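You operate a simulated robot arm through the tools that you are given. There is no shell and no other tool.

The job below is to be done with a simulated two-armed robot. You get a single attempt, and the scene is never put back.

TASK
Plug the sink, run hot water to the white line and add soap.
Fine: tap off, nothing spilt.

It is judged by the outcome, as a careful person would: the job done as asked, and still so three seconds after it is handed in. It fails if anything else is knocked over, pushed out of place, dropped, spilled or broken.

THE ROBOT
Two 7-joint arms with fingered hands on one trunk that stands fixed in place. Base frame: the origin is at the foot of the trunk, x ahead of it, y to its left, z up; the work surface is at about z = 0.9. Lengths are in m, angles in degrees, forces in N, time in s.
The left shoulder is at [0.07, 0.172, 1.615], the right one opposite. Each reaches about 1.156 m from its shoulder. Payload 5 kg a hand.
Tool frame (each hand has its own): the origin (TCP) lies between the finger pads and is the grasp point; the fingertips stand 0.043 m ahead of it; z points along the fingers, y is the line along which they close. The gripper opens to 0.144 m; its body begins 0.05 m behind the TCP. The gripper is a hand of 5 fingers: y runs from the thumb to the fingers, the wrist lies at [-0.021, -0.124, -0.221] in the tool frame, and closing takes about 1.5 s.
Orientation is that of the tool frame in the base frame, as [roll, pitch, yaw] about the fixed x, y, z axes, in that order (R = Rz(yaw) Ry(pitch) Rx(roll)). With the fingers straight down and the wrist toward the robot, the tool's x, y and z point along [0, 1, 0], [1, 0, 0] and [0, 0, -1] of the base frame.

THE INTERFACE
- The arms move only by the tool play_rows. It takes "left_steps", "right_steps" or both (then of equal length, played together; a hand with none holds still); each is a list of rows, each a list of 6 numbers: the shift along the base's x, y, z in units of 20 mm (1.0 is 20 mm), then the turn, a rotation vector about the base's x, y, z in units of 8 degrees (1.0 is 8 degrees). In form: [[x, y, z, rx, ry, rz], ...]. A call has 1 to 20 rows; each row shifts and turns the commanded pose from where the row before left it. "left_claw" and "right_claw" are, for a hand that has rows, the closure, from 0 (fully open) to 1 (shut), set as the call begins (left out, the last holds). A call with a number of a shift or a turn outside -1 to 1 is refused whole. Rows are played at 5 a second. More than 0.05 m and 8.6 degrees between two rows, or a gripper value outside its range, and nothing of the call is played. A pose out of reach is approached as far as the arm can. The call stops where the force on the tool passes 50 N (or 10 N more than at its start, if that is more) or the arm is blocked; 0.2 s more then pass. Each finger travels about 0.045 m/s and halts on what it meets, pressing with about 22 N; the grip force reading is that of the motor and also rises with nothing between the fingers. The clock runs only during rows and for 0.2 s after the last one: add rows that do not move to give the fingers time. The reply holds the time, the measured pose of the TCP, the force on the tool along the base axes, the opening and the grip force, in the units named above and with some noise, with the torque about the TCP (base axes, N m) and any sound that the robot's microphone picked up.
- Cameras (640 x 400 px; columns grow to the right, rows downward): "scene" is now at [0.1266, -0.0084, 1.8338]; the picture's right is [-0.01, -1.00, -0.00], its down [-0.80, 0.01, -0.60] and it looks along [0.60, -0.01, -0.80] (base axes); focal length 322 px, centre (320, 200). "left" rides on the left gripper at [-0.086, -0.108, -0.168] in its tool frame; the picture's right is [-0.80, -0.28, 0.53], its down [0.54, -0.73, 0.42] and it looks along [0.27, 0.63, 0.73] (tool axes); focal length 275 px, centre (320, 200). "right" rides on the right gripper at [0.086, -0.109, -0.168] in its tool frame; the picture's right is [-0.80, 0.28, -0.53], its down [-0.54, -0.73, 0.42] and it looks along [-0.27, 0.63, 0.73] (tool axes); focal length 275 px, centre (320, 200). There is no depth. A picture from a camera that has moved, and an enlarged one, comes with that camera's place and axes in the base frame and with its lens. The place of the scene camera against the robot may be out by one fixed shift of up to 0.012 m in any direction.
- camera(camera): a new picture of that camera. It takes no simulated time.
- slide_trunk(by): slides the trunk up (or, below 0, down) by that many m; the arms and the scene camera ride with it, the base frame stays. It gives what a move gives, with no picture.
- curl_fingers(index, middle, ring, little, thumb_bend, thumb_turn, hand): sets how far each is bent, from 0 (flat) to 1 (curled in); at 0.3 the hand is open as for a grip, at 0.7 the pads meet at the TCP. One left out holds its place. A second passes; each finger stops where it meets its share of the squeeze, and holds until it gets a number again. A gripper value or a shape takes the hand back. It gives what a move gives, with no picture; readings hold the bend of each and the force on index, middle, ring, little, thumb and palm. thumb_turn goes from beside the hand (0) to across from the fingers (1), as for a grip.
- set_grasp(shape, hand): the hand has 5 fingers and takes this shape, open, in about a second: jaw (thumb against the fingers, like two jaws); tri (thumb and two fingers); tip (a fingertip pinch); poke (one finger out to press); point (the index stretched); flat (the hand flat); cup (the hand cupped); fist (a fist). The gripper value then closes the fingers along that shape, each until it touches; the sizes above hold for jaw. It gives what a move gives, with no picture.
- head_to(pan, tilt): turns the head with the scene camera to pan (to the left, within 86 degrees either way) and tilt (down, from -29 to 69), counted from straight ahead of the robot. It gives what a move gives.
- enlarge(camera, box): a new picture of the part [left, top, right, bottom] of that camera's present view, enlarged. It takes no simulated time.
- hand_in(): hands the job in; it is judged then, once.

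Nothing tells you positions but the pictures and the camera data. Unless the task says otherwise, let go and move clear before handing in.

The tools are called after "Emit:" by a JSON object that holds its "api" and its "payload". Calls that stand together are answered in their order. play_rows: Moves the arms, as the interface text tells. Its arguments: {"type":"object","properties":{"left_steps":{"type":"array"},"left_claw":{"type":"number"},"right_steps":{"type":"array"},"right_claw":{"type":"number"}},"required":[]} The other tools are called the same way: slide_trunk (by) moves the trunk up or down; set_grasp (shape, hand) gives the hand a shape; curl_fingers (index, middle, ring, little, thumb_bend, thumb_turn, hand) moves the fingers one by one; head_to (pan, tilt) turns the head that bears the scene camera; camera (camera) takes a picture; enlarge (camera, box) takes an enlarged picture of a part of a camera's view; hand_in () hands the job in.

At the start:

```text
clock: 0.0
left_tcp_pos: [0.4759, 0.1779, 1.1965]
left_ee_rot: [-180.0, -0.1, 90.1]
left_contact_force: [-0.8, 0.7, 0.6]
left_torque: [-0.03, 0.03, 0.01]
left_width: 0.1436
left_grip_force: 0.1
left_shape: jaw
left_bend: [0.3, 0.3, 0.3, 0.3, 0.3, 0.98]
left_finger forces: [0.0, 0.0, 0.0, 0.0, 0.0, 0.0]
right_tcp_pos: [0.7499, -0.3616, 1.2356]
right_ee_rot: [180.0, 0.0, 90.0]
right_contact_force: [0.2, 1.0, 0.4]
right_torque: [0.03, 0.02, 0.01]
right_width: 0.1436
right_grip_force: 0.1
right_shape: jaw
right_bend: [0.3, 0.3, 0.3, 0.3, 0.3, 0.98]
right_finger forces: [0.0, 0.1, 0.0, 0.0, 0.0, 0.1]
trunk travel left (down, up): [-0.713, 0.227]
head pan, tilt (commanded): [-0.8, 52.8]
```

scene: 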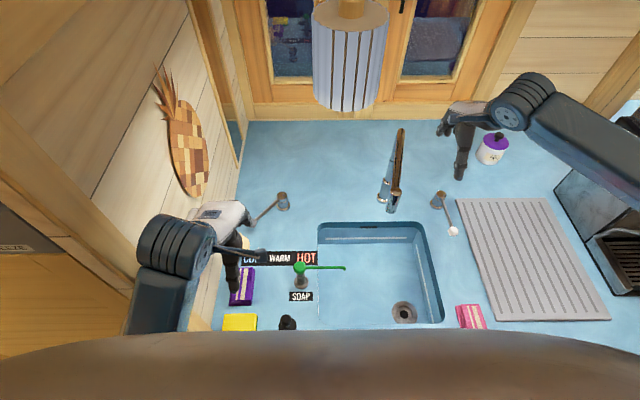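
right: 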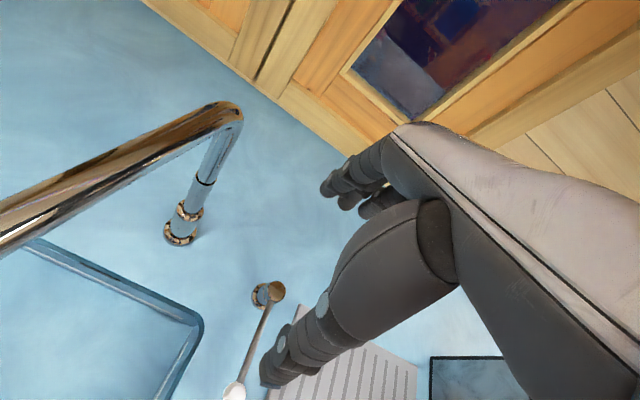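
left: 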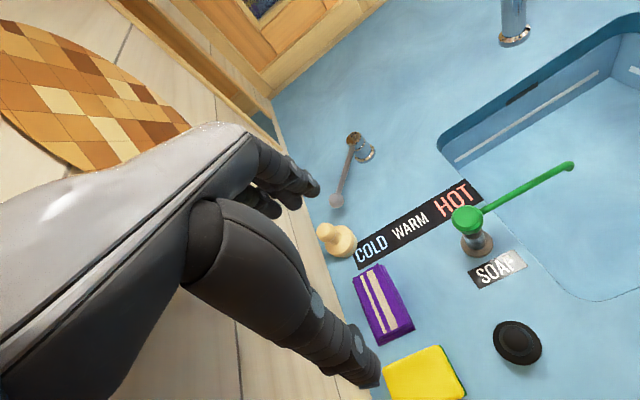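

I see a sink basin with a drain, a chrome faucet, two side levers, a label strip COLD/WARM/HOT, a green soap pump, a black plug-like disc, and some sponges. I'll take closer looks before moving.

Emit:
{"api": "enlarge", "payload": {"camera": "scene", "box": [220, 180, 480, 340]}}

Emit:
{"api": "enlarge", "payload": {"camera": "left", "box": [300, 100, 640, 400]}}

Emit:
{"api": "enlarge", "payload": {"camera": "scene", "box": [360, 110, 480, 240]}}

```text
2.46 times, centred on (350, 260) of scene
camera zoom: at [0.1266, -0.0084, 1.8338], right [-0.01, -1.0, 0.0], down [-0.8, 0.01, -0.6], along [0.6, -0.01, -0.8], focal length 792 px, centre (246, 52)
```

zoom: 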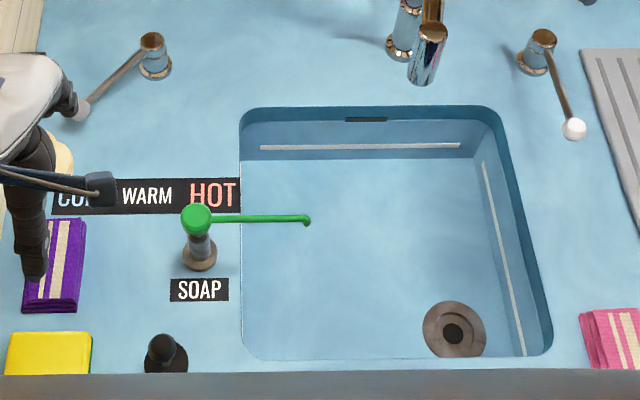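

```text
1.33 times, centred on (470, 250) of left
camera zoom: at [0.3688, 0.0915, 1.3634], right [-0.28, -0.8, -0.53], down [-0.73, 0.54, -0.42], along [0.63, 0.27, -0.73], focal length 367 px, centre (120, 133)
```

zoom: 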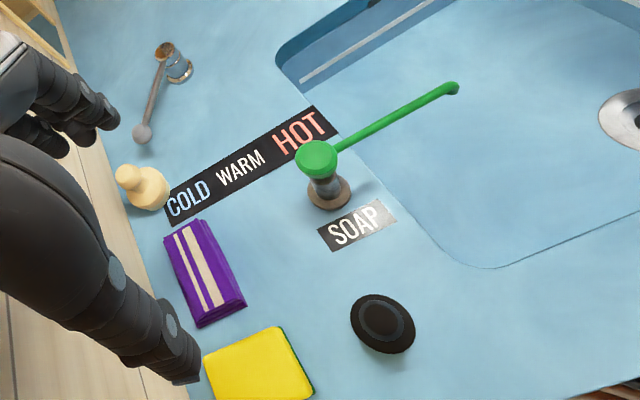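

```text
3.08 times, centred on (420, 175) of scene
camera zoom: at [0.1266, -0.0084, 1.8338], right [-0.01, -1.0, 0.0], down [-0.8, 0.01, -0.6], along [0.6, -0.01, -0.8], focal length 990 px, centre (12, 277)
```

zoom: 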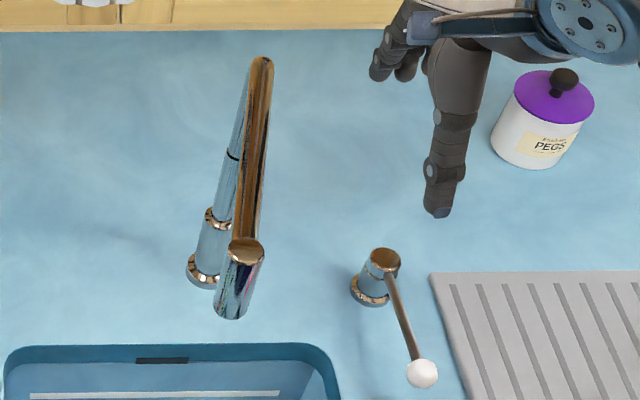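

I'll tilt the head down to see the near edge of the counter and the plug candidates better.

Emit:
{"api": "head_to", "payload": {"pan": 0, "tilt": 66}}

Emit:
{"api": "camera", "payload": {"camera": "scene"}}

```text
clock: 0.8
left_tcp_pos: [0.4765, 0.1784, 1.1962]
left_ee_rot: [180.0, 0.0, 90.1]
left_contact_force: [0.2, 0.0, 0.1]
left_torque: [0.01, 0.01, 0.03]
left_width: 0.1436
left_grip_force: 0.2
left_shape: jaw
left_bend: [0.3, 0.3, 0.3, 0.3, 0.3, 0.98]
left_finger forces: [0.0, 0.0, 0.1, 0.0, 0.0, 0.1]
right_tcp_pos: [0.7496, -0.3616, 1.237]
right_ee_rot: [180.0, 0.1, 90.0]
right_contact_force: [-0.2, -0.2, 0.6]
right_torque: [0.02, -0.01, 0.03]
right_width: 0.1437
right_grip_force: 0.0
right_shape: jaw
right_bend: [0.3, 0.3, 0.3, 0.3, 0.3, 0.98]
right_finger forces: [0.0, 0.1, 0.0, 0.0, 0.0, 0.1]
trunk travel left (down, up): [-0.713, 0.227]
head pan, tilt (commanded): [0.0, 66.0]
```

```text
taken
camera scene: at [0.1117, -0.0075, 1.8183], right [0.0, -1.0, 0.0], down [-0.91, 0.0, -0.41], along [0.41, 0.0, -0.91], focal length 322 px, centre (320, 200)
```

scene: 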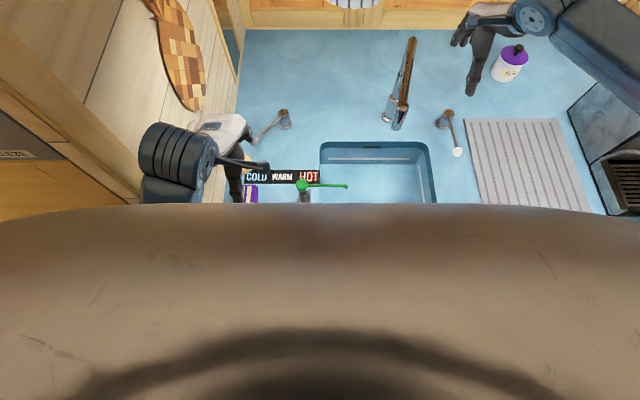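

The chest blocks the view at that tilt, so I'll use a shallower one and look at the plug and levers in close-up.

Emit:
{"api": "head_to", "payload": {"pan": 0, "tilt": 46}}

Emit:
{"api": "camera", "payload": {"camera": "scene"}}

Emit:
{"api": "enlarge", "payload": {"camera": "scene", "box": [220, 320, 340, 395]}}

Emit:
{"api": "enlarge", "payload": {"camera": "scene", "box": [220, 210, 340, 310]}}

Emit:
{"api": "enlarge", "payload": {"camera": "scene", "box": [370, 160, 490, 290]}}

```text
clock: 1.6
left_tcp_pos: [0.477, 0.1772, 1.1955]
left_ee_rot: [179.9, 0.0, 89.9]
left_contact_force: [0.2, 0.2, -0.2]
left_torque: [-0.02, 0.06, -0.01]
left_width: 0.1436
left_grip_force: 0.0
left_shape: jaw
left_bend: [0.3, 0.3, 0.3, 0.3, 0.3, 0.98]
left_finger forces: [0.1, 0.0, 0.0, 0.1, 0.0, 0.0]
right_tcp_pos: [0.7501, -0.3611, 1.2358]
right_ee_rot: [-180.0, -0.1, 89.9]
right_contact_force: [-0.7, -0.3, 0.5]
right_torque: [0.03, 0.0, 0.01]
right_width: 0.1437
right_grip_force: 0.1
right_shape: jaw
right_bend: [0.3, 0.3, 0.3, 0.3, 0.3, 0.98]
right_finger forces: [0.1, 0.0, 0.1, 0.1, 0.0, 0.0]
trunk travel left (down, up): [-0.713, 0.227]
head pan, tilt (commanded): [0.0, 46.0]
```

```text
taken
camera scene: at [0.1327, -0.0075, 1.8429], right [0.0, -1.0, 0.0], down [-0.72, 0.0, -0.69], along [0.69, 0.0, -0.72], focal length 322 px, centre (320, 200)
```

scene: 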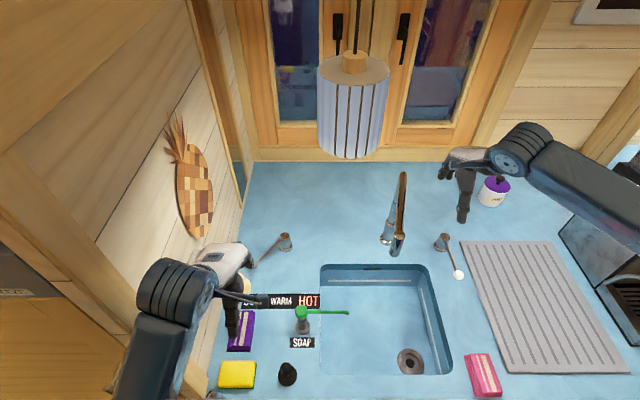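

```text
5.33 times, centred on (280, 358) of scene
camera zoom: at [0.1327, -0.0075, 1.8429], right [0.0, -1.0, 0.0], down [-0.72, 0.0, -0.69], along [0.69, 0.0, -0.72], focal length 1716 px, centre (533, -640)
```

zoom: 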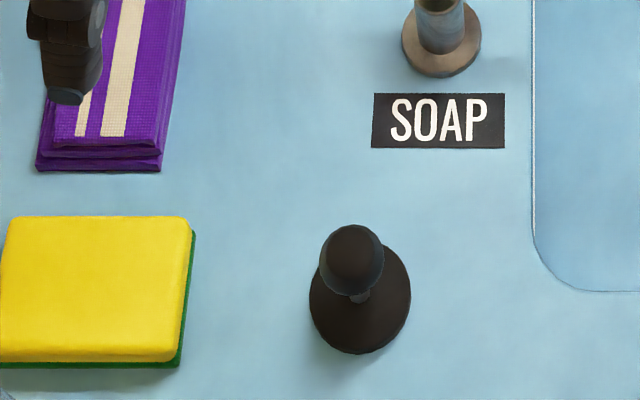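

```text
4.00 times, centred on (280, 260) of scene
camera zoom: at [0.1327, -0.0075, 1.8429], right [0.0, -1.0, 0.0], down [-0.72, 0.0, -0.69], along [0.69, 0.0, -0.72], focal length 1287 px, centre (480, -40)
```

zoom: 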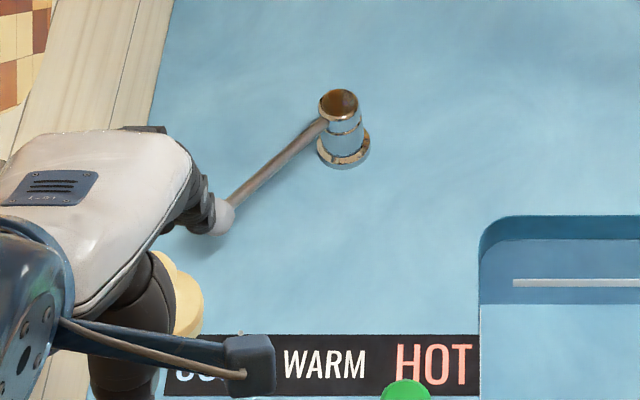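

```text
3.08 times, centred on (430, 225) of scene
camera zoom: at [0.1327, -0.0075, 1.8429], right [0.0, -1.0, 0.0], down [-0.72, 0.0, -0.69], along [0.69, 0.0, -0.72], focal length 990 px, centre (-18, 123)
```

zoom: 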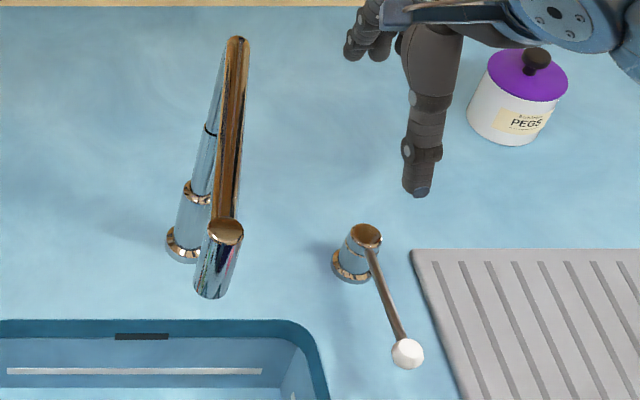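

I take the black disc with the ball knob at about (0.385, 0.08) to be the plug. I also want to see the cream object hidden behind the left hand, so I'll pull that hand up and back.

Emit:
{"api": "play_rows", "payload": {"left_steps": [[-0.5, 0, 1, 0, 0, 0], [-1, 0, 0.5, 0, 0, 0], [-1, 0, 0.5, 0, 0, 0], [-1, 0, 0.5, 0, 0, 0], [-1, 0, 0.5, 0, 0, 0], [-1, 0, 0.5, 0, 0, 0], [0, 0, 0, 0, 0, 0]]}}

Emit:
{"api": "camera", "payload": {"camera": "left"}}

Emit:
{"api": "camera", "payload": {"camera": "scene"}}

Emit:
{"api": "enlarge", "payload": {"camera": "scene", "box": [200, 220, 340, 310]}}

```text
clock: 3.2
left_tcp_pos: [0.4702, 0.1499, 1.1974]
left_ee_rot: [180.0, 0.0, 90.0]
left_contact_force: [0.5, -0.7, 0.1]
left_torque: [0.04, 0.02, 0.0]
left_width: 0.1438
left_grip_force: 0.1
left_shape: jaw
left_bend: [0.3, 0.3, 0.3, 0.3, 0.3, 0.98]
left_finger forces: [0.1, 0.0, 0.0, 0.0, 0.1, 0.0]
left hand out of reach, approached as far as the arm can: row 1, 2, 3, 4, 5, 6
right_tcp_pos: [0.7496, -0.3604, 1.2368]
right_ee_rot: [180.0, 0.0, 89.9]
right_contact_force: [0.6, 0.2, -0.9]
right_torque: [0.01, 0.0, -0.04]
right_width: 0.1436
right_grip_force: 0.2
right_shape: jaw
right_bend: [0.3, 0.3, 0.3, 0.3, 0.3, 0.98]
right_finger forces: [0.1, 0.1, 0.0, 0.0, 0.0, 0.0]
trunk travel left (down, up): [-0.713, 0.227]
head pan, tilt (commanded): [0.0, 46.0]
```

```text
taken
camera left: at [0.3624, 0.0642, 1.3651], right [-0.28, -0.8, -0.53], down [-0.73, 0.54, -0.42], along [0.63, 0.27, -0.73], focal length 275 px, centre (320, 200)
```

left: 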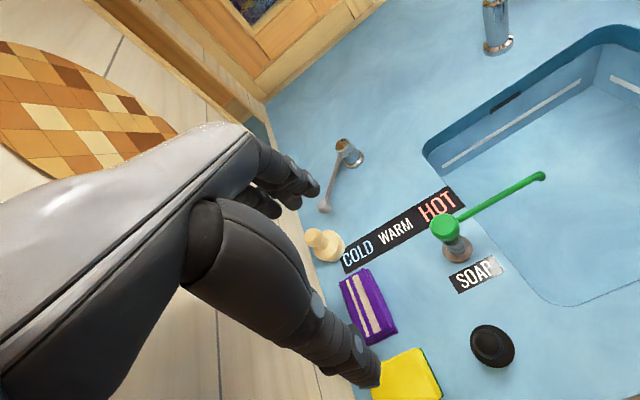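

```text
taken
camera scene: at [0.1328, -0.0075, 1.843], right [0.0, -1.0, 0.0], down [-0.72, 0.0, -0.69], along [0.69, 0.0, -0.72], focal length 322 px, centre (320, 200)
```

scene: 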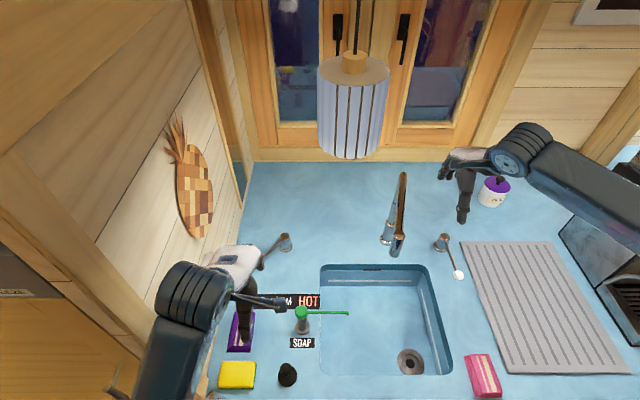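

```text
4.44 times, centred on (270, 265) of scene
camera zoom: at [0.1328, -0.0075, 1.843], right [0.0, -1.0, 0.0], down [-0.72, 0.0, -0.69], along [0.69, 0.0, -0.72], focal length 1430 px, centre (542, -89)
```

zoom: 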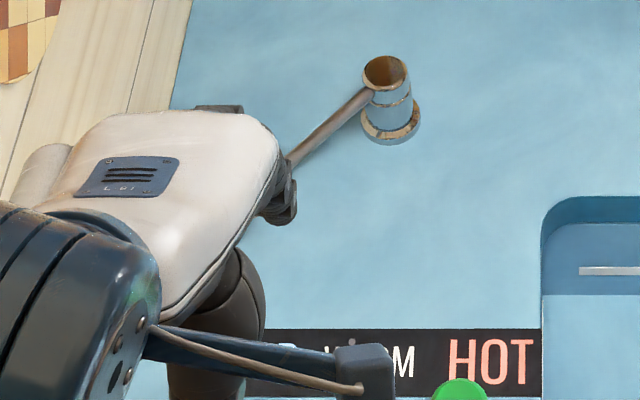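

The cream object also looks like a stopper of a different size, so I'll compare both against the drain before picking one.

Emit:
{"api": "enlarge", "payload": {"camera": "left", "box": [280, 180, 420, 290]}}

Emit:
{"api": "enlarge", "payload": {"camera": "left", "box": [430, 300, 550, 390]}}

Emit:
{"api": "enlarge", "payload": {"camera": "scene", "box": [370, 330, 450, 385]}}

```text
3.64 times, centred on (350, 235) of left
camera zoom: at [0.3624, 0.0642, 1.3651], right [-0.28, -0.8, -0.53], down [-0.73, 0.54, -0.42], along [0.63, 0.27, -0.73], focal length 1001 px, centre (211, 73)
```

zoom: 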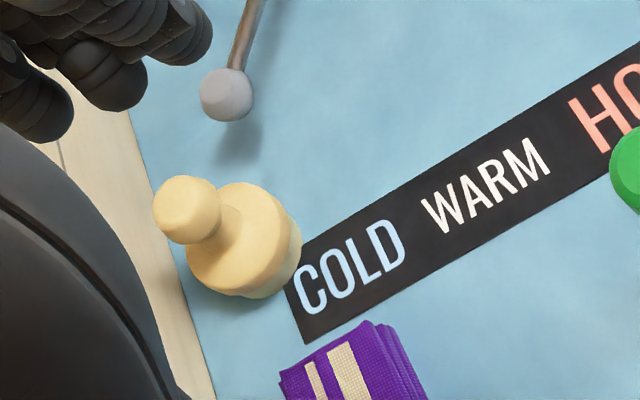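

```text
4.44 times, centred on (490, 345) of left
camera zoom: at [0.3624, 0.0642, 1.3651], right [-0.28, -0.8, -0.53], down [-0.73, 0.54, -0.42], along [0.63, 0.27, -0.73], focal length 1224 px, centre (-436, -444)
```

zoom: 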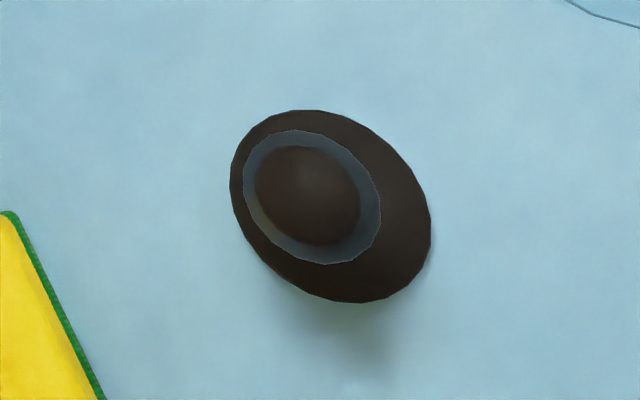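

```text
7.27 times, centred on (410, 358) of scene
camera zoom: at [0.1328, -0.0075, 1.843], right [0.0, -1.0, 0.0], down [-0.72, 0.0, -0.69], along [0.69, 0.0, -0.72], focal length 2339 px, centre (-334, -946)
```

zoom: 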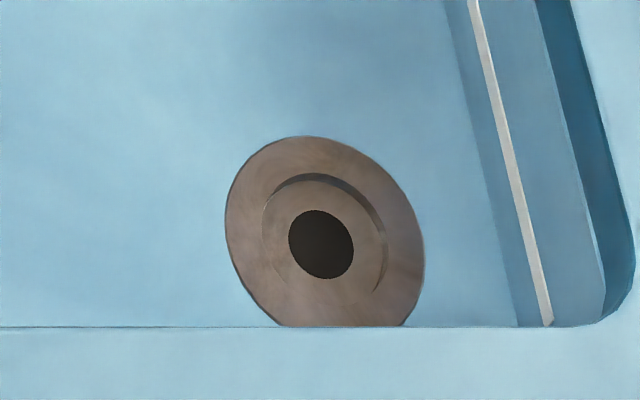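

The drain has a recess about 5.5 cm wide. The black stopper is about 5 cm across and the cream one about 6.3 cm, so black looks right. I'll bring the right hand's camera over the basin to measure the drain properly.

Emit:
{"api": "play_rows", "payload": {"right_steps": [[-1, -0.5, 0, 0, 0, 0], [-1, -0.5, 0, 0, 0, 0], [-1, -0.5, 0, 0, 0, 0], [-1, 0, -0.3, 0, 0, 0], [-1, 0, -0.3, 0, 0, 0], [-1, 0, -0.3, 0, 0, 0], [-1, 0, -0.3, 0, 0, 0], [-1, 0, -0.3, 0, 0, 0], [-1, 0.5, -0.3, 0, 0, 0], [-1, 0.5, 0, 0, 0, 0], [-1, 0.5, 0, 0, 0, 0], [0, 0, 0, 0, 0, 0]]}}

Emit:
{"api": "camera", "payload": {"camera": "right"}}

Emit:
{"api": "camera", "payload": {"camera": "scene"}}

```text
clock: 5.8
left_tcp_pos: [0.4701, 0.1499, 1.1976]
left_ee_rot: [-179.9, 0.0, 90.1]
left_contact_force: [-0.3, 0.7, -0.1]
left_torque: [-0.01, 0.0, 0.02]
left_width: 0.1439
left_grip_force: 0.0
left_shape: jaw
left_bend: [0.3, 0.3, 0.3, 0.3, 0.3, 0.98]
left_finger forces: [0.1, 0.0, 0.0, 0.0, 0.0, 0.0]
right_tcp_pos: [0.5307, -0.3622, 1.201]
right_ee_rot: [180.0, 0.0, 90.0]
right_contact_force: [0.4, -0.7, 0.0]
right_torque: [0.03, 0.05, 0.0]
right_width: 0.1436
right_grip_force: 0.0
right_shape: jaw
right_bend: [0.3, 0.3, 0.3, 0.3, 0.3, 0.98]
right_finger forces: [0.0, 0.0, 0.0, 0.1, 0.0, 0.0]
trunk travel left (down, up): [-0.713, 0.227]
head pan, tilt (commanded): [0.0, 46.0]
```

```text
taken
camera right: at [0.4234, -0.2758, 1.3689], right [0.28, -0.8, 0.53], down [-0.73, -0.54, -0.42], along [0.63, -0.27, -0.73], focal length 275 px, centre (320, 200)
```

right: 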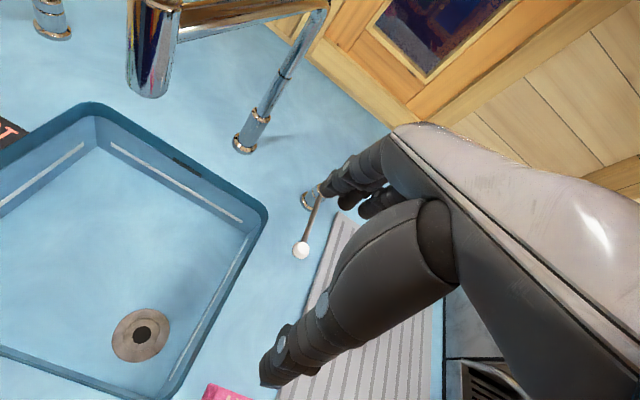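

```text
taken
camera scene: at [0.133, -0.0076, 1.8429], right [0.0, -1.0, 0.0], down [-0.72, 0.0, -0.69], along [0.69, 0.0, -0.72], focal length 322 px, centre (320, 200)
```

scene: 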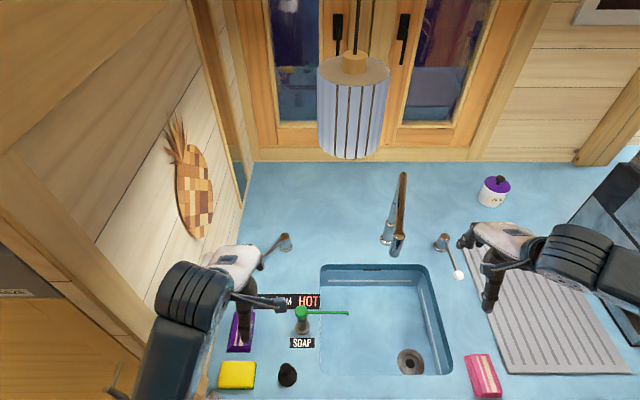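

Emit:
{"api": "enlarge", "payload": {"camera": "right", "box": [90, 280, 220, 380]}}

Emit:
{"api": "enlarge", "payload": {"camera": "right", "box": [260, 170, 380, 270]}}

Emit:
{"api": "enlarge", "payload": {"camera": "right", "box": [0, 0, 280, 260]}}

Emit:
{"api": "enlarge", "payload": {"camera": "scene", "box": [300, 250, 470, 390]}}

```text
4.00 times, centred on (155, 330) of right
camera zoom: at [0.4234, -0.2758, 1.3689], right [0.28, -0.8, 0.53], down [-0.73, -0.54, -0.42], along [0.63, -0.27, -0.73], focal length 1101 px, centre (980, -320)
```

zoom: 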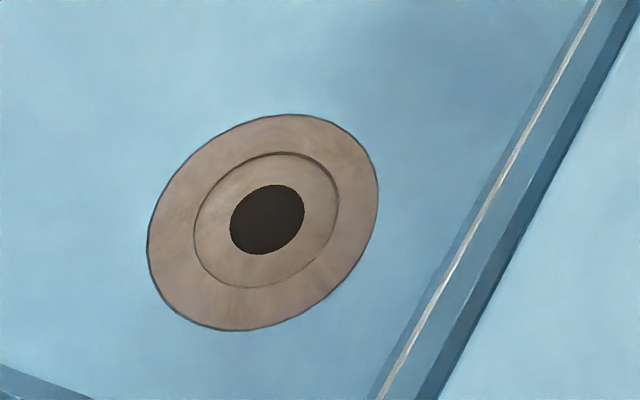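

```text
4.00 times, centred on (320, 220) of right
camera zoom: at [0.4234, -0.2758, 1.3689], right [0.28, -0.8, 0.53], down [-0.73, -0.54, -0.42], along [0.63, -0.27, -0.73], focal length 1101 px, centre (320, 120)
```

zoom: 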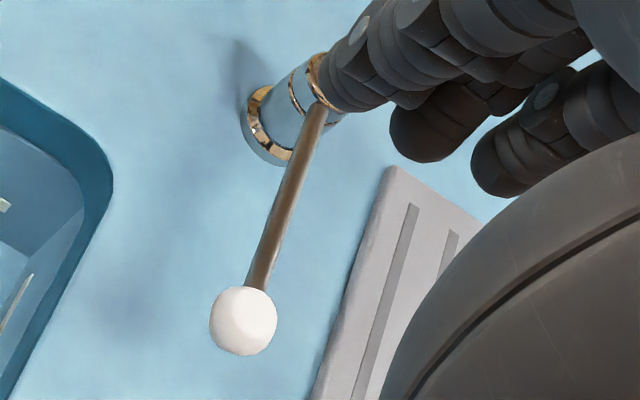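

```text
1.54 times, centred on (140, 130) of right
camera zoom: at [0.4234, -0.2758, 1.3689], right [0.28, -0.8, 0.53], down [-0.73, -0.54, -0.42], along [0.63, -0.27, -0.73], focal length 424 px, centre (597, 308)
```

zoom: 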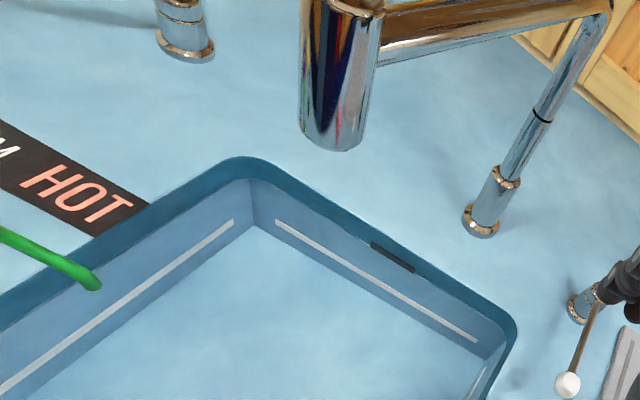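

```text
2.86 times, centred on (385, 320) of scene
camera zoom: at [0.133, -0.0076, 1.8429], right [0.0, -1.0, 0.0], down [-0.72, 0.0, -0.69], along [0.69, 0.0, -0.72], focal length 919 px, centre (134, -143)
```

zoom: 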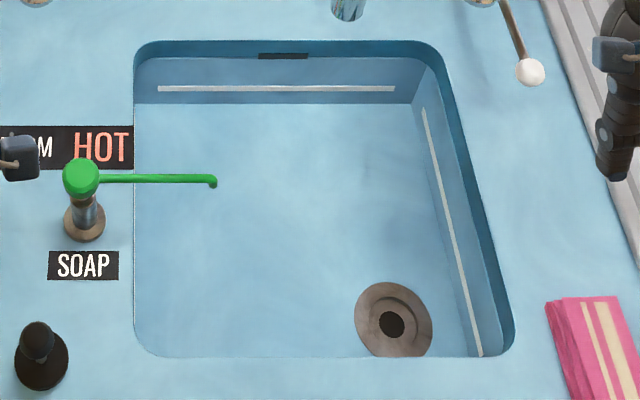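

The black plug (about 5.0 cm) fits the drain recess (about 5.2 cm) at roughly (0.466, -0.284), and the cream one is too big. I'll set the left lever first: its post is near (0.80, 0.11), its tip near (0.70, 0.21), and it now points at COLD. I'll start by moving the left hand forward.

Emit:
{"api": "play_rows", "payload": {"left_steps": [[1, 0, 0, 0, 0, 0], [1, 0, 0, 0, 0, 0], [1, 0, 0, 0, 0, 0], [0, 0, 0, 0, 0, 0]]}}

```text
clock: 6.8
left_tcp_pos: [0.5305, 0.1527, 1.1992]
left_ee_rot: [-179.9, 0.0, 90.0]
left_contact_force: [-0.4, -0.5, 0.0]
left_torque: [0.02, -0.02, -0.01]
left_width: 0.1436
left_grip_force: 0.0
left_shape: jaw
left_bend: [0.3, 0.3, 0.3, 0.3, 0.3, 0.98]
left_finger forces: [0.0, 0.1, 0.0, 0.1, 0.0, 0.0]
right_tcp_pos: [0.5308, -0.3615, 1.2012]
right_ee_rot: [180.0, 0.0, 90.0]
right_contact_force: [0.3, 0.6, 0.9]
right_torque: [-0.04, -0.02, 0.01]
right_width: 0.144
right_grip_force: 0.1
right_shape: jaw
right_bend: [0.3, 0.3, 0.3, 0.3, 0.3, 0.98]
right_finger forces: [0.0, 0.0, 0.0, 0.0, 0.1, 0.0]
trunk travel left (down, up): [-0.713, 0.227]
head pan, tilt (commanded): [0.0, 46.0]
```

The commands start from the measured pose, which helps. Next I'll bring the left hand above the middle of the lever rod with a slight yaw.

Emit:
{"api": "play_rows", "payload": {"left_steps": [[1, 0.1, 0, 0, 0, 0.3], [1, 0.1, 0, 0, 0, 0.3], [1, 0.1, 0, 0, 0, 0.3], [1, 0.1, 0, 0, 0, 0.3], [1, 0.1, 0, 0, 0, 0.3], [1, 0.1, 0, 0, 0, 0.3], [1, 0.1, 0, 0, 0, 0.3], [1, 0.1, -0.5, 0, 0, 0.3], [1, 0.1, -0.7, 0, 0, 0.3], [1, 0, -0.8, 0, 0, 0.3], [0.5, 0, -0.8, 0, 0, 0], [0, 0, 0, 0, 0, 0]]}}

Emit:
{"api": "camera", "payload": {"camera": "left"}}

Emit:
{"api": "camera", "payload": {"camera": "scene"}}

```text
clock: 9.4
left_tcp_pos: [0.7398, 0.1744, 1.1397]
left_ee_rot: [-179.9, -0.4, 114.1]
left_contact_force: [-0.4, 0.1, 0.0]
left_torque: [-0.04, -0.03, -0.01]
left_width: 0.1436
left_grip_force: 0.1
left_shape: jaw
left_bend: [0.3, 0.3, 0.3, 0.3, 0.3, 0.98]
left_finger forces: [0.0, 0.0, 0.0, 0.0, 0.0, 0.1]
right_tcp_pos: [0.531, -0.3621, 1.2015]
right_ee_rot: [-180.0, 0.0, 90.0]
right_contact_force: [0.1, -0.5, 0.7]
right_torque: [0.03, -0.04, 0.02]
right_width: 0.1436
right_grip_force: 0.0
right_shape: jaw
right_bend: [0.3, 0.3, 0.3, 0.3, 0.3, 0.98]
right_finger forces: [0.1, 0.1, 0.0, 0.1, 0.0, 0.1]
trunk travel left (down, up): [-0.713, 0.227]
head pan, tilt (commanded): [0.0, 46.0]
```

```text
taken
camera left: at [0.6764, 0.0508, 1.3065], right [0.06, -0.84, -0.54], down [-0.89, 0.2, -0.42], along [0.46, 0.5, -0.73], focal length 275 px, centre (320, 200)
```

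left: 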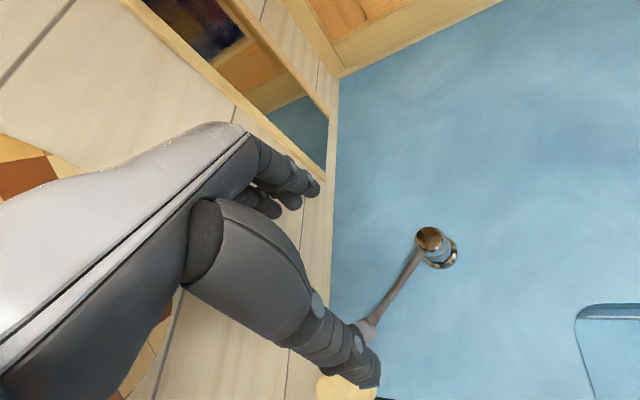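

```text
taken
camera scene: at [0.1322, -0.007, 1.843], right [0.0, -1.0, 0.0], down [-0.72, 0.0, -0.69], along [0.69, 0.0, -0.72], focal length 322 px, centre (320, 200)
```

scene: 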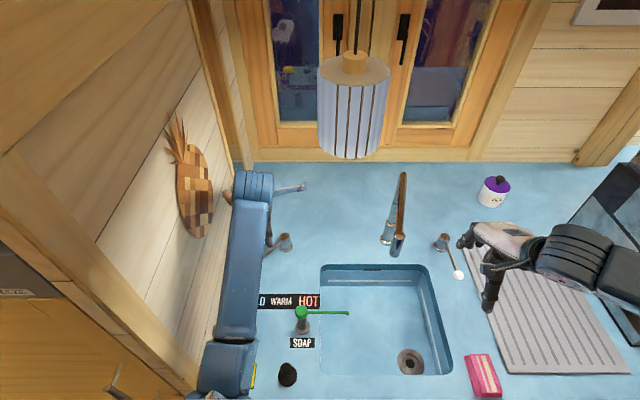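

The hand is above the rod with thumb and fingers on either side of it. I'll close it partway and lower it so the rod sits loosely in the cage.

Emit:
{"api": "play_rows", "payload": {"left_steps": [[0, 0, -1, 0, 0, 0], [0, 0, -1, 0, 0, 0], [0, 0, -1, 0, 0, 0], [0, 0, -1, 0, 0, 0], [0, 0, -0.5, 0, 0, 0], [0, 0, 0, 0, 0, 0]], "left_claw": 0.3}}

Emit:
{"api": "camera", "payload": {"camera": "left"}}

Emit:
{"api": "enlarge", "payload": {"camera": "scene", "box": [210, 150, 350, 300]}}

```text
clock: 11.0
left_tcp_pos: [0.7484, 0.2015, 1.0579]
left_ee_rot: [178.5, -1.8, 114.8]
left_contact_force: [0.4, 0.3, 0.9]
left_torque: [0.01, -0.03, -0.02]
left_width: 0.1014
left_grip_force: 0.1
left_shape: jaw
left_bend: [0.27, 0.37, 0.35, 0.35, 0.59, 0.99]
left_finger forces: [0.0, 0.0, 0.0, 0.0, 0.0, 0.0]
right_tcp_pos: [0.5309, -0.3628, 1.2009]
right_ee_rot: [-179.9, 0.0, 90.0]
right_contact_force: [0.3, 0.2, 0.5]
right_torque: [0.03, 0.02, -0.02]
right_width: 0.1436
right_grip_force: 0.0
right_shape: jaw
right_bend: [0.3, 0.3, 0.3, 0.3, 0.3, 0.98]
right_finger forces: [0.1, 0.1, 0.1, 0.1, 0.0, 0.1]
trunk travel left (down, up): [-0.713, 0.227]
head pan, tilt (commanded): [0.0, 46.0]
stopped in row 6 (left hand): the arm was blocked; the commanded pose is now the measured one
```

```text
taken
camera left: at [0.6851, 0.0715, 1.2186], right [0.08, -0.82, -0.57], down [-0.88, 0.21, -0.43], along [0.47, 0.54, -0.7], focal length 275 px, centre (320, 200)
```

left: 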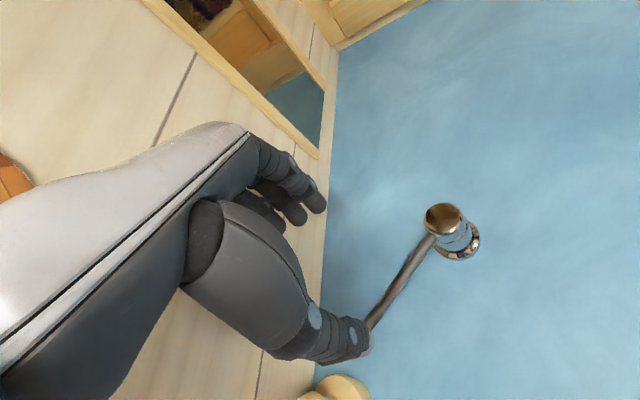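

```text
2.67 times, centred on (280, 225) of scene
camera zoom: at [0.133, -0.0077, 1.8429], right [0.0, -1.0, 0.0], down [-0.72, 0.0, -0.69], along [0.69, 0.0, -0.72], focal length 858 px, centre (427, 133)
```

zoom: 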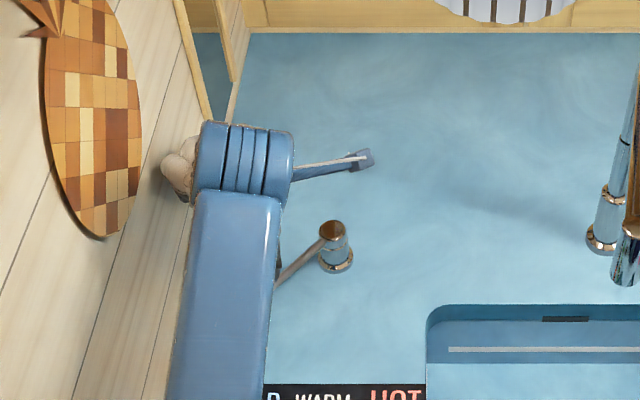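

The arm reports being blocked even though the tool force is near zero, so a link may be touching the wall or the body. I'll pan the head left to see where.

Emit:
{"api": "head_to", "payload": {"pan": 40, "tilt": 40}}

Emit:
{"api": "camera", "payload": {"camera": "scene"}}

```text
clock: 12.1
left_tcp_pos: [0.7491, 0.2012, 1.0574]
left_ee_rot: [178.5, -1.8, 114.8]
left_contact_force: [-0.5, 0.0, -0.2]
left_torque: [0.01, 0.0, 0.03]
left_width: 0.1013
left_grip_force: 0.0
left_shape: jaw
left_bend: [0.27, 0.37, 0.35, 0.35, 0.59, 0.99]
left_finger forces: [0.0, 0.0, 0.0, 0.0, 0.1, 0.0]
right_tcp_pos: [0.5305, -0.3626, 1.2016]
right_ee_rot: [180.0, 0.1, 90.0]
right_contact_force: [0.0, -0.3, 0.0]
right_torque: [-0.01, -0.04, -0.01]
right_width: 0.1437
right_grip_force: 0.1
right_shape: jaw
right_bend: [0.3, 0.3, 0.3, 0.3, 0.3, 0.98]
right_finger forces: [0.0, 0.0, 0.0, 0.1, 0.0, 0.0]
trunk travel left (down, up): [-0.713, 0.227]
head pan, tilt (commanded): [40.0, 40.0]
```

```text
taken
camera scene: at [0.1173, 0.0469, 1.8517], right [0.64, -0.77, 0.0], down [-0.49, -0.41, -0.77], along [0.59, 0.49, -0.64], focal length 322 px, centre (320, 200)
```

scene: 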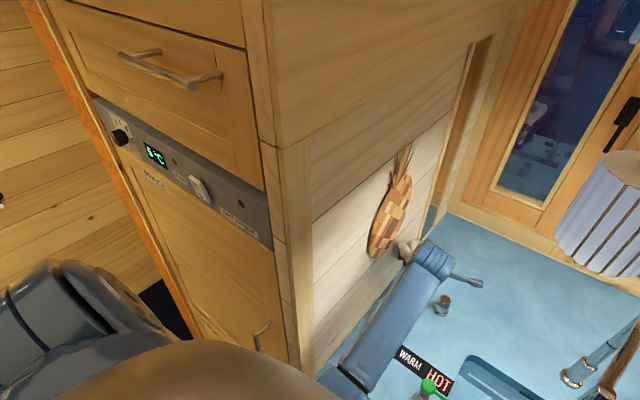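

The left elbow swings into the tall cabinet beside the counter, so the left arm is cramped there. I'll back it off along its path, park it near its start, and do the work with the right arm, which has free space.

Emit:
{"api": "play_rows", "payload": {"left_steps": [[0, -0.3, 1, 0, 0, 0], [0, -0.3, 1, 0, 0, 0], [0, -0.3, 1, 0, 0, 0], [-0.2, -0.3, 1, 0, 0, 0], [-0.5, 0, 1, 0, 0, -0.3], [-1, 0, 1, 0, 0, -0.3], [-1, 0, 1, 0, 0, -0.3], [-1, 0, 0, 0, 0, -0.3], [-1, 0, 0, 0, 0, -0.3], [-1, 0, 0, 0, 0, -0.3], [-1, 0, 0, 0, 0, -0.3], [-1, 0, 0, 0, 0, -0.3], [-1, 0, 0, 0, 0, -0.3], [-1, 0, 0, 0, 0, -0.3], [-1, 0, 0, 0, 0, 0], [0, 0, 0, 0, 0, 0]], "left_claw": 0.0}}

Emit:
{"api": "camera", "payload": {"camera": "scene"}}

```text
clock: 13.3
left_tcp_pos: [0.7274, 0.224, 1.1376]
left_ee_rot: [177.5, -7.2, 113.0]
left_contact_force: [6.6, -53.7, -8.1]
left_torque: [1.16, 0.77, -2.38]
left_width: 0.1438
left_grip_force: 0.0
left_shape: jaw
left_bend: [0.3, 0.3, 0.32, 0.37, 0.3, 0.98]
left_finger forces: [0.0, 0.0, 10.9, 46.3, 0.0, 0.1]
right_tcp_pos: [0.5339, -0.3631, 1.1985]
right_ee_rot: [179.9, -0.3, 90.3]
right_contact_force: [-1.0, 0.5, 0.6]
right_torque: [0.01, -0.01, -0.01]
right_width: 0.1437
right_grip_force: 0.2
right_shape: jaw
right_bend: [0.3, 0.3, 0.3, 0.3, 0.3, 0.98]
right_finger forces: [0.0, 0.0, 0.1, 0.0, 0.1, 0.0]
trunk travel left (down, up): [-0.713, 0.227]
head pan, tilt (commanded): [40.0, 40.0]
stopped in row 6 (left hand): the force on the tool passed its limit at 56 N (the readings are from after the stop); the commanded pose is now the measured one
```

```text
taken
camera scene: at [0.1184, 0.0392, 1.8519], right [0.64, -0.77, 0.0], down [-0.49, -0.41, -0.77], along [0.59, 0.49, -0.64], focal length 322 px, centre (320, 200)
```

scene: 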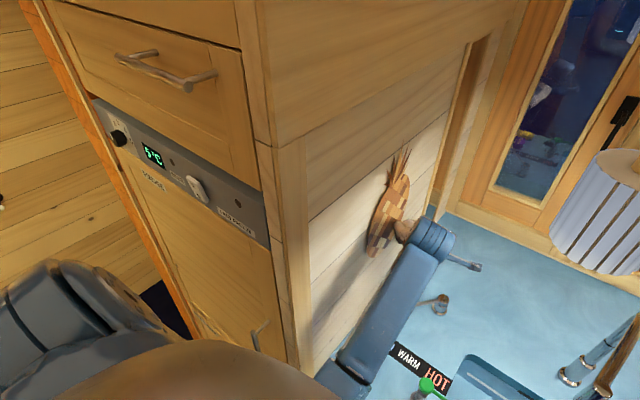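

The fingers are now pressing on the wall side with about 50 N, so I must ease away carefully. I'll look at the elbow region before commanding anything else.

Emit:
{"api": "enlarge", "payload": {"camera": "scene", "box": [280, 140, 480, 300]}}

Emit:
{"api": "camera", "payload": {"camera": "left"}}

Emit:
{"api": "camera", "payload": {"camera": "right"}}

```text
2.50 times, centred on (380, 220) of scene
camera zoom: at [0.1184, 0.0392, 1.8519], right [0.64, -0.77, 0.0], down [-0.49, -0.41, -0.77], along [0.59, 0.49, -0.64], focal length 804 px, centre (170, 150)
```

zoom: 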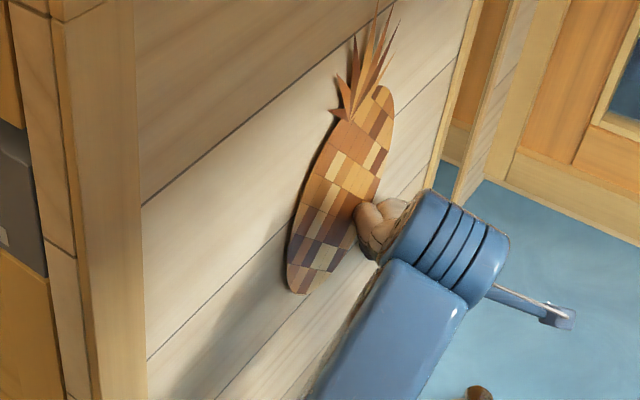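

```text
taken
camera left: at [0.6624, 0.0826, 1.2876], right [0.04, -0.77, -0.64], down [-0.88, 0.27, -0.38], along [0.47, 0.58, -0.67], focal length 275 px, centre (320, 200)
```

left: 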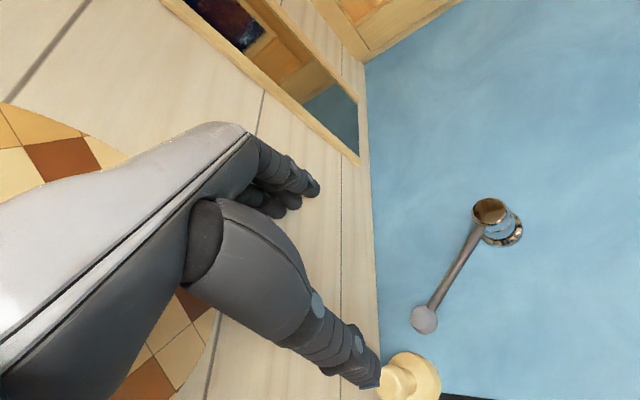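

```text
taken
camera right: at [0.4249, -0.2784, 1.3676], right [0.29, -0.8, 0.53], down [-0.72, -0.54, -0.43], along [0.63, -0.26, -0.73], focal length 275 px, centre (320, 200)
```

right: 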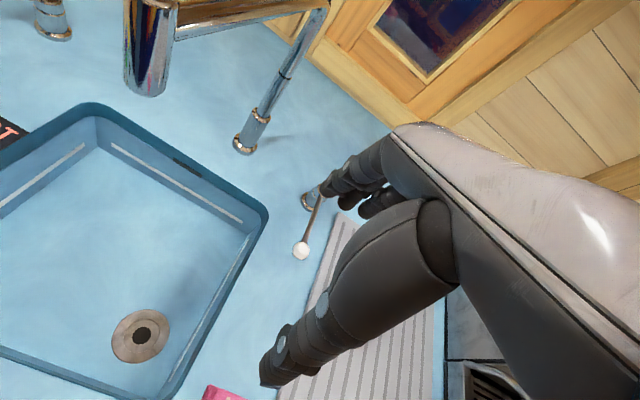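

The hand's shell is resting against the pineapple board on the wall. I'll back off with a short move away from the wall and check the response.

Emit:
{"api": "play_rows", "payload": {"left_steps": [[-0.3, -0.7, 0, 0, 0, 0], [-0.3, -0.7, 0, 0, 0, 0], [0, 0, 0, 0, 0, 0]]}}

Emit:
{"api": "camera", "payload": {"camera": "scene"}}

```text
clock: 13.7
left_tcp_pos: [0.7278, 0.2264, 1.1392]
left_ee_rot: [177.4, -7.6, 113.0]
left_contact_force: [7.4, -55.5, -13.3]
left_torque: [0.8, 1.01, -2.49]
left_width: 0.1435
left_grip_force: 0.1
left_shape: jaw
left_bend: [0.3, 0.3, 0.32, 0.37, 0.3, 0.98]
left_finger forces: [0.0, 0.0, 11.4, 46.1, 0.0, 0.0]
right_tcp_pos: [0.5354, -0.363, 1.1979]
right_ee_rot: [-179.8, -0.3, 90.4]
right_contact_force: [-0.1, -0.2, 0.4]
right_torque: [0.04, -0.01, 0.03]
right_width: 0.1437
right_grip_force: 0.0
right_shape: jaw
right_bend: [0.3, 0.3, 0.3, 0.3, 0.3, 0.98]
right_finger forces: [0.0, 0.0, 0.0, 0.1, 0.0, 0.0]
trunk travel left (down, up): [-0.713, 0.227]
head pan, tilt (commanded): [40.0, 40.0]
stopped in row 1 (left hand): the force on the tool passed its limit at 68 N (the readings are from after the stop); the commanded pose is now the measured one
```

```text
taken
camera scene: at [0.1201, 0.0383, 1.8517], right [0.64, -0.77, 0.0], down [-0.49, -0.41, -0.77], along [0.59, 0.49, -0.64], focal length 322 px, centre (320, 200)
```

scene: 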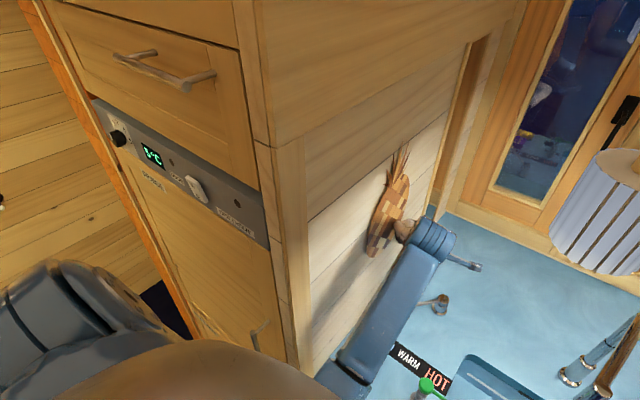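

Commanding away from the wall raised the force, so another part of the arm must be jammed. I'll look around the elbow with the head before trying again.

Emit:
{"api": "head_to", "payload": {"pan": 70, "tilt": 50}}

Emit:
{"api": "camera", "payload": {"camera": "scene"}}

Emit:
{"api": "head_to", "payload": {"pan": 20, "tilt": 52}}

Emit:
{"api": "camera", "payload": {"camera": "scene"}}

```text
clock: 14.6
left_tcp_pos: [0.727, 0.2264, 1.1386]
left_ee_rot: [177.2, -7.6, 113.2]
left_contact_force: [8.7, -57.9, -12.6]
left_torque: [0.77, 0.94, -2.79]
left_width: 0.1439
left_grip_force: 0.1
left_shape: jaw
left_bend: [0.3, 0.3, 0.32, 0.37, 0.3, 0.98]
left_finger forces: [0.1, 0.0, 12.7, 50.5, 0.0, 0.0]
right_tcp_pos: [0.5353, -0.3632, 1.1976]
right_ee_rot: [-179.9, -0.3, 90.4]
right_contact_force: [0.4, 0.1, -0.3]
right_torque: [-0.01, 0.02, 0.02]
right_width: 0.1438
right_grip_force: 0.1
right_shape: jaw
right_bend: [0.3, 0.3, 0.3, 0.3, 0.3, 0.98]
right_finger forces: [0.0, 0.0, 0.0, 0.0, 0.0, 0.1]
trunk travel left (down, up): [-0.713, 0.227]
head pan, tilt (commanded): [70.0, 50.0]
```

```text
taken
camera scene: at [0.0825, 0.0542, 1.8377], right [0.94, -0.35, 0.0], down [-0.27, -0.71, -0.65], along [0.22, 0.61, -0.76], focal length 322 px, centre (320, 200)
```

scene: 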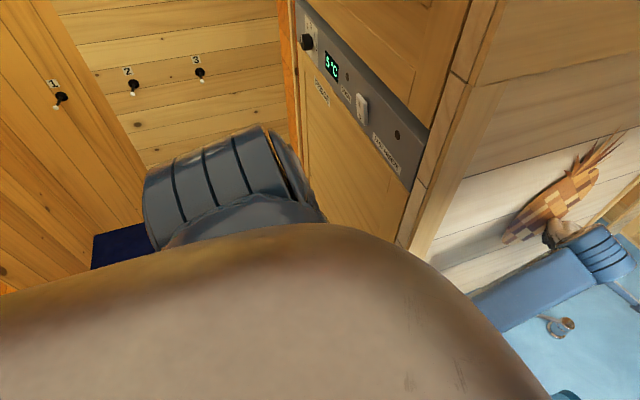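

```text
clock: 15.8
left_tcp_pos: [0.7277, 0.2256, 1.1396]
left_ee_rot: [177.3, -7.7, 113.1]
left_contact_force: [8.4, -56.8, -9.4]
left_torque: [0.82, 0.76, -2.84]
left_width: 0.1439
left_grip_force: 0.0
left_shape: jaw
left_bend: [0.3, 0.3, 0.32, 0.37, 0.3, 0.98]
left_finger forces: [0.0, 0.1, 12.9, 48.9, 0.1, 0.1]
right_tcp_pos: [0.5355, -0.365, 1.1968]
right_ee_rot: [-179.8, -0.3, 90.4]
right_contact_force: [0.5, 0.3, 0.4]
right_torque: [0.0, 0.03, -0.02]
right_width: 0.144
right_grip_force: 0.1
right_shape: jaw
right_bend: [0.3, 0.3, 0.3, 0.3, 0.3, 0.98]
right_finger forces: [0.0, 0.1, 0.0, 0.1, 0.0, 0.0]
trunk travel left (down, up): [-0.713, 0.227]
head pan, tilt (commanded): [20.0, 52.0]
```

```text
taken
camera scene: at [0.1261, 0.0079, 1.8347], right [0.34, -0.94, -0.01], down [-0.74, -0.26, -0.62], along [0.58, 0.21, -0.79], focal length 322 px, centre (320, 200)
```

scene: 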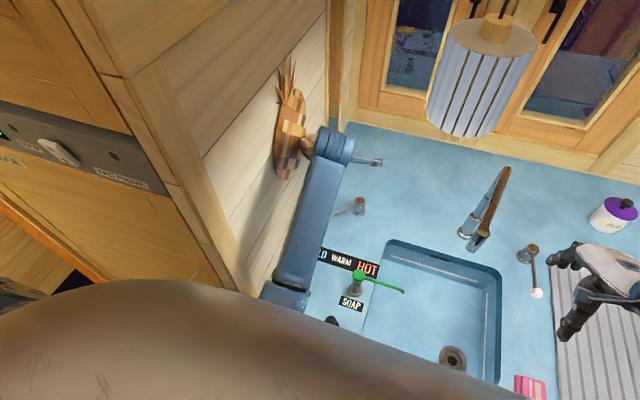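

Emit:
{"api": "enlarge", "payload": {"camera": "scene", "box": [200, 100, 400, 330]}}

Emit:
{"api": "enlarge", "payload": {"camera": "scene", "box": [230, 230, 350, 330]}}

Emit:
{"api": "enlarge", "payload": {"camera": "scene", "box": [250, 50, 400, 180]}}

```text
1.74 times, centred on (300, 215) of scene
camera zoom: at [0.1261, 0.0079, 1.8347], right [0.34, -0.94, -0.01], down [-0.74, -0.26, -0.62], along [0.58, 0.21, -0.79], focal length 559 px, centre (355, 174)
```

zoom: 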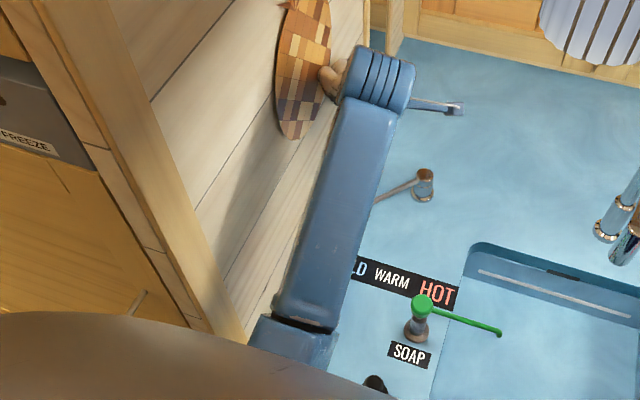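

```text
4.00 times, centred on (290, 280) of scene
camera zoom: at [0.1261, 0.0079, 1.8347], right [0.34, -0.94, -0.01], down [-0.74, -0.26, -0.62], along [0.58, 0.21, -0.79], focal length 1287 px, centre (440, -120)
```

zoom: 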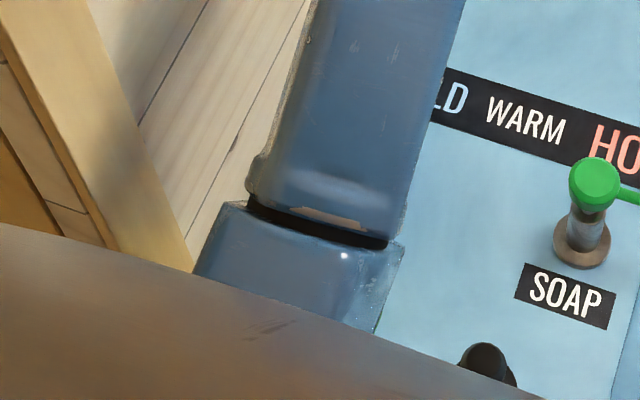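

```text
3.08 times, centred on (325, 115) of scene
camera zoom: at [0.1261, 0.0079, 1.8347], right [0.34, -0.94, -0.01], down [-0.74, -0.26, -0.62], along [0.58, 0.21, -0.79], focal length 990 px, centre (305, 462)
```

zoom: 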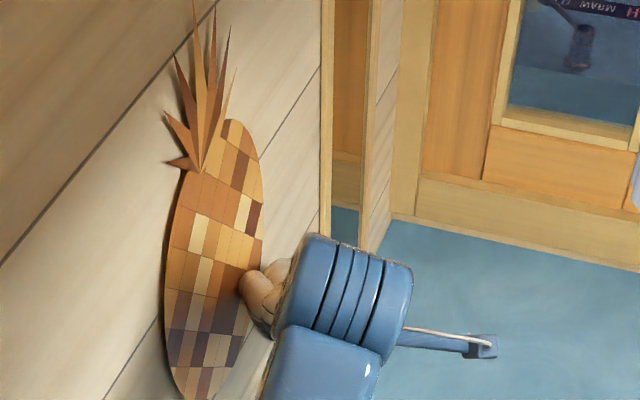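

The measured tilt shows the fingers leaning toward the wall by about 8 degrees. I'll undo that tilt while shifting away from the wall, back toward the last pose that was free.

Emit:
{"api": "play_rows", "payload": {"left_steps": [[0.2, -1, 0, -1, 0, 0], [0.2, -1, 0, 0, 0, 0], [0.2, -0.6, 0, 0, 0, 0], [0, 0, 0, 0, 0, 0]]}}

Emit:
{"api": "camera", "payload": {"camera": "scene"}}

```text
clock: 16.1
left_tcp_pos: [0.7237, 0.2238, 1.1403]
left_ee_rot: [177.7, -5.8, 112.4]
left_contact_force: [-0.6, -55.6, 4.2]
left_torque: [2.2, -0.01, -1.86]
left_width: 0.1438
left_grip_force: 0.2
left_shape: jaw
left_bend: [0.3, 0.3, 0.3, 0.35, 0.3, 0.98]
left_finger forces: [0.0, 0.0, 9.5, 51.1, 0.1, 0.0]
right_tcp_pos: [0.5331, -0.3597, 1.1996]
right_ee_rot: [-180.0, -0.3, 90.6]
right_contact_force: [-0.3, 0.0, 0.9]
right_torque: [-0.05, -0.02, 0.0]
right_width: 0.1438
right_grip_force: 0.1
right_shape: jaw
right_bend: [0.3, 0.3, 0.3, 0.3, 0.3, 0.98]
right_finger forces: [0.0, 0.0, 0.2, 0.1, 0.1, 0.0]
trunk travel left (down, up): [-0.713, 0.227]
head pan, tilt (commanded): [20.0, 52.0]
stopped in row 1 (left hand): the force on the tool passed its limit at 73 N (the readings are from after the stop); the commanded pose is now the measured one
```

```text
taken
camera scene: at [0.1223, 0.0107, 1.835], right [0.34, -0.94, 0.0], down [-0.74, -0.27, -0.62], along [0.58, 0.21, -0.79], focal length 322 px, centre (320, 200)
```

scene: 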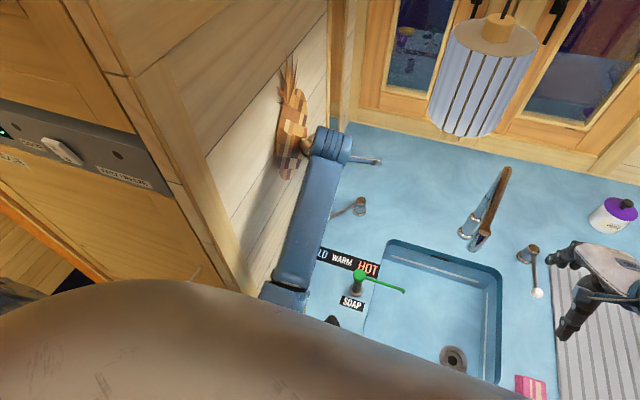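

The pose improved a little before the transient tripped the limit. I'll repeat with much gentler steps.

Emit:
{"api": "play_rows", "payload": {"left_steps": [[0, -0.1, 0, -0.1, 0, 0], [0, -0.15, 0, -0.1, 0, 0], [0, -0.2, 0, -0.15, 0, 0], [0, -0.2, 0, -0.15, 0, 0], [0, -0.2, 0, -0.1, 0, 0], [0, -0.2, 0, -0.1, 0, 0], [0, -0.2, 0, 0, 0, 0], [0, -0.2, 0, 0, 0, 0]]}}

```text
clock: 16.7
left_tcp_pos: [0.7239, 0.2225, 1.1405]
left_ee_rot: [177.8, -5.0, 112.0]
left_contact_force: [-0.3, -68.1, 7.1]
left_torque: [3.35, -0.05, -1.86]
left_width: 0.144
left_grip_force: 0.0
left_shape: jaw
left_bend: [0.3, 0.3, 0.3, 0.33, 0.3, 0.98]
left_finger forces: [0.1, 0.0, 8.6, 62.6, 0.1, 0.1]
right_tcp_pos: [0.5343, -0.3605, 1.1996]
right_ee_rot: [180.0, -0.2, 90.6]
right_contact_force: [-0.1, 0.0, 0.0]
right_torque: [-0.04, -0.01, 0.01]
right_width: 0.1437
right_grip_force: 0.0
right_shape: jaw
right_bend: [0.3, 0.3, 0.3, 0.3, 0.3, 0.98]
right_finger forces: [0.0, 0.0, 0.0, 0.0, 0.1, 0.0]
trunk travel left (down, up): [-0.713, 0.227]
head pan, tilt (commanded): [20.0, 52.0]
stopped in row 3 (left hand): the force on the tool passed its limit at 68 N (the readings are from after the stop); the commanded pose is now the measured one
```

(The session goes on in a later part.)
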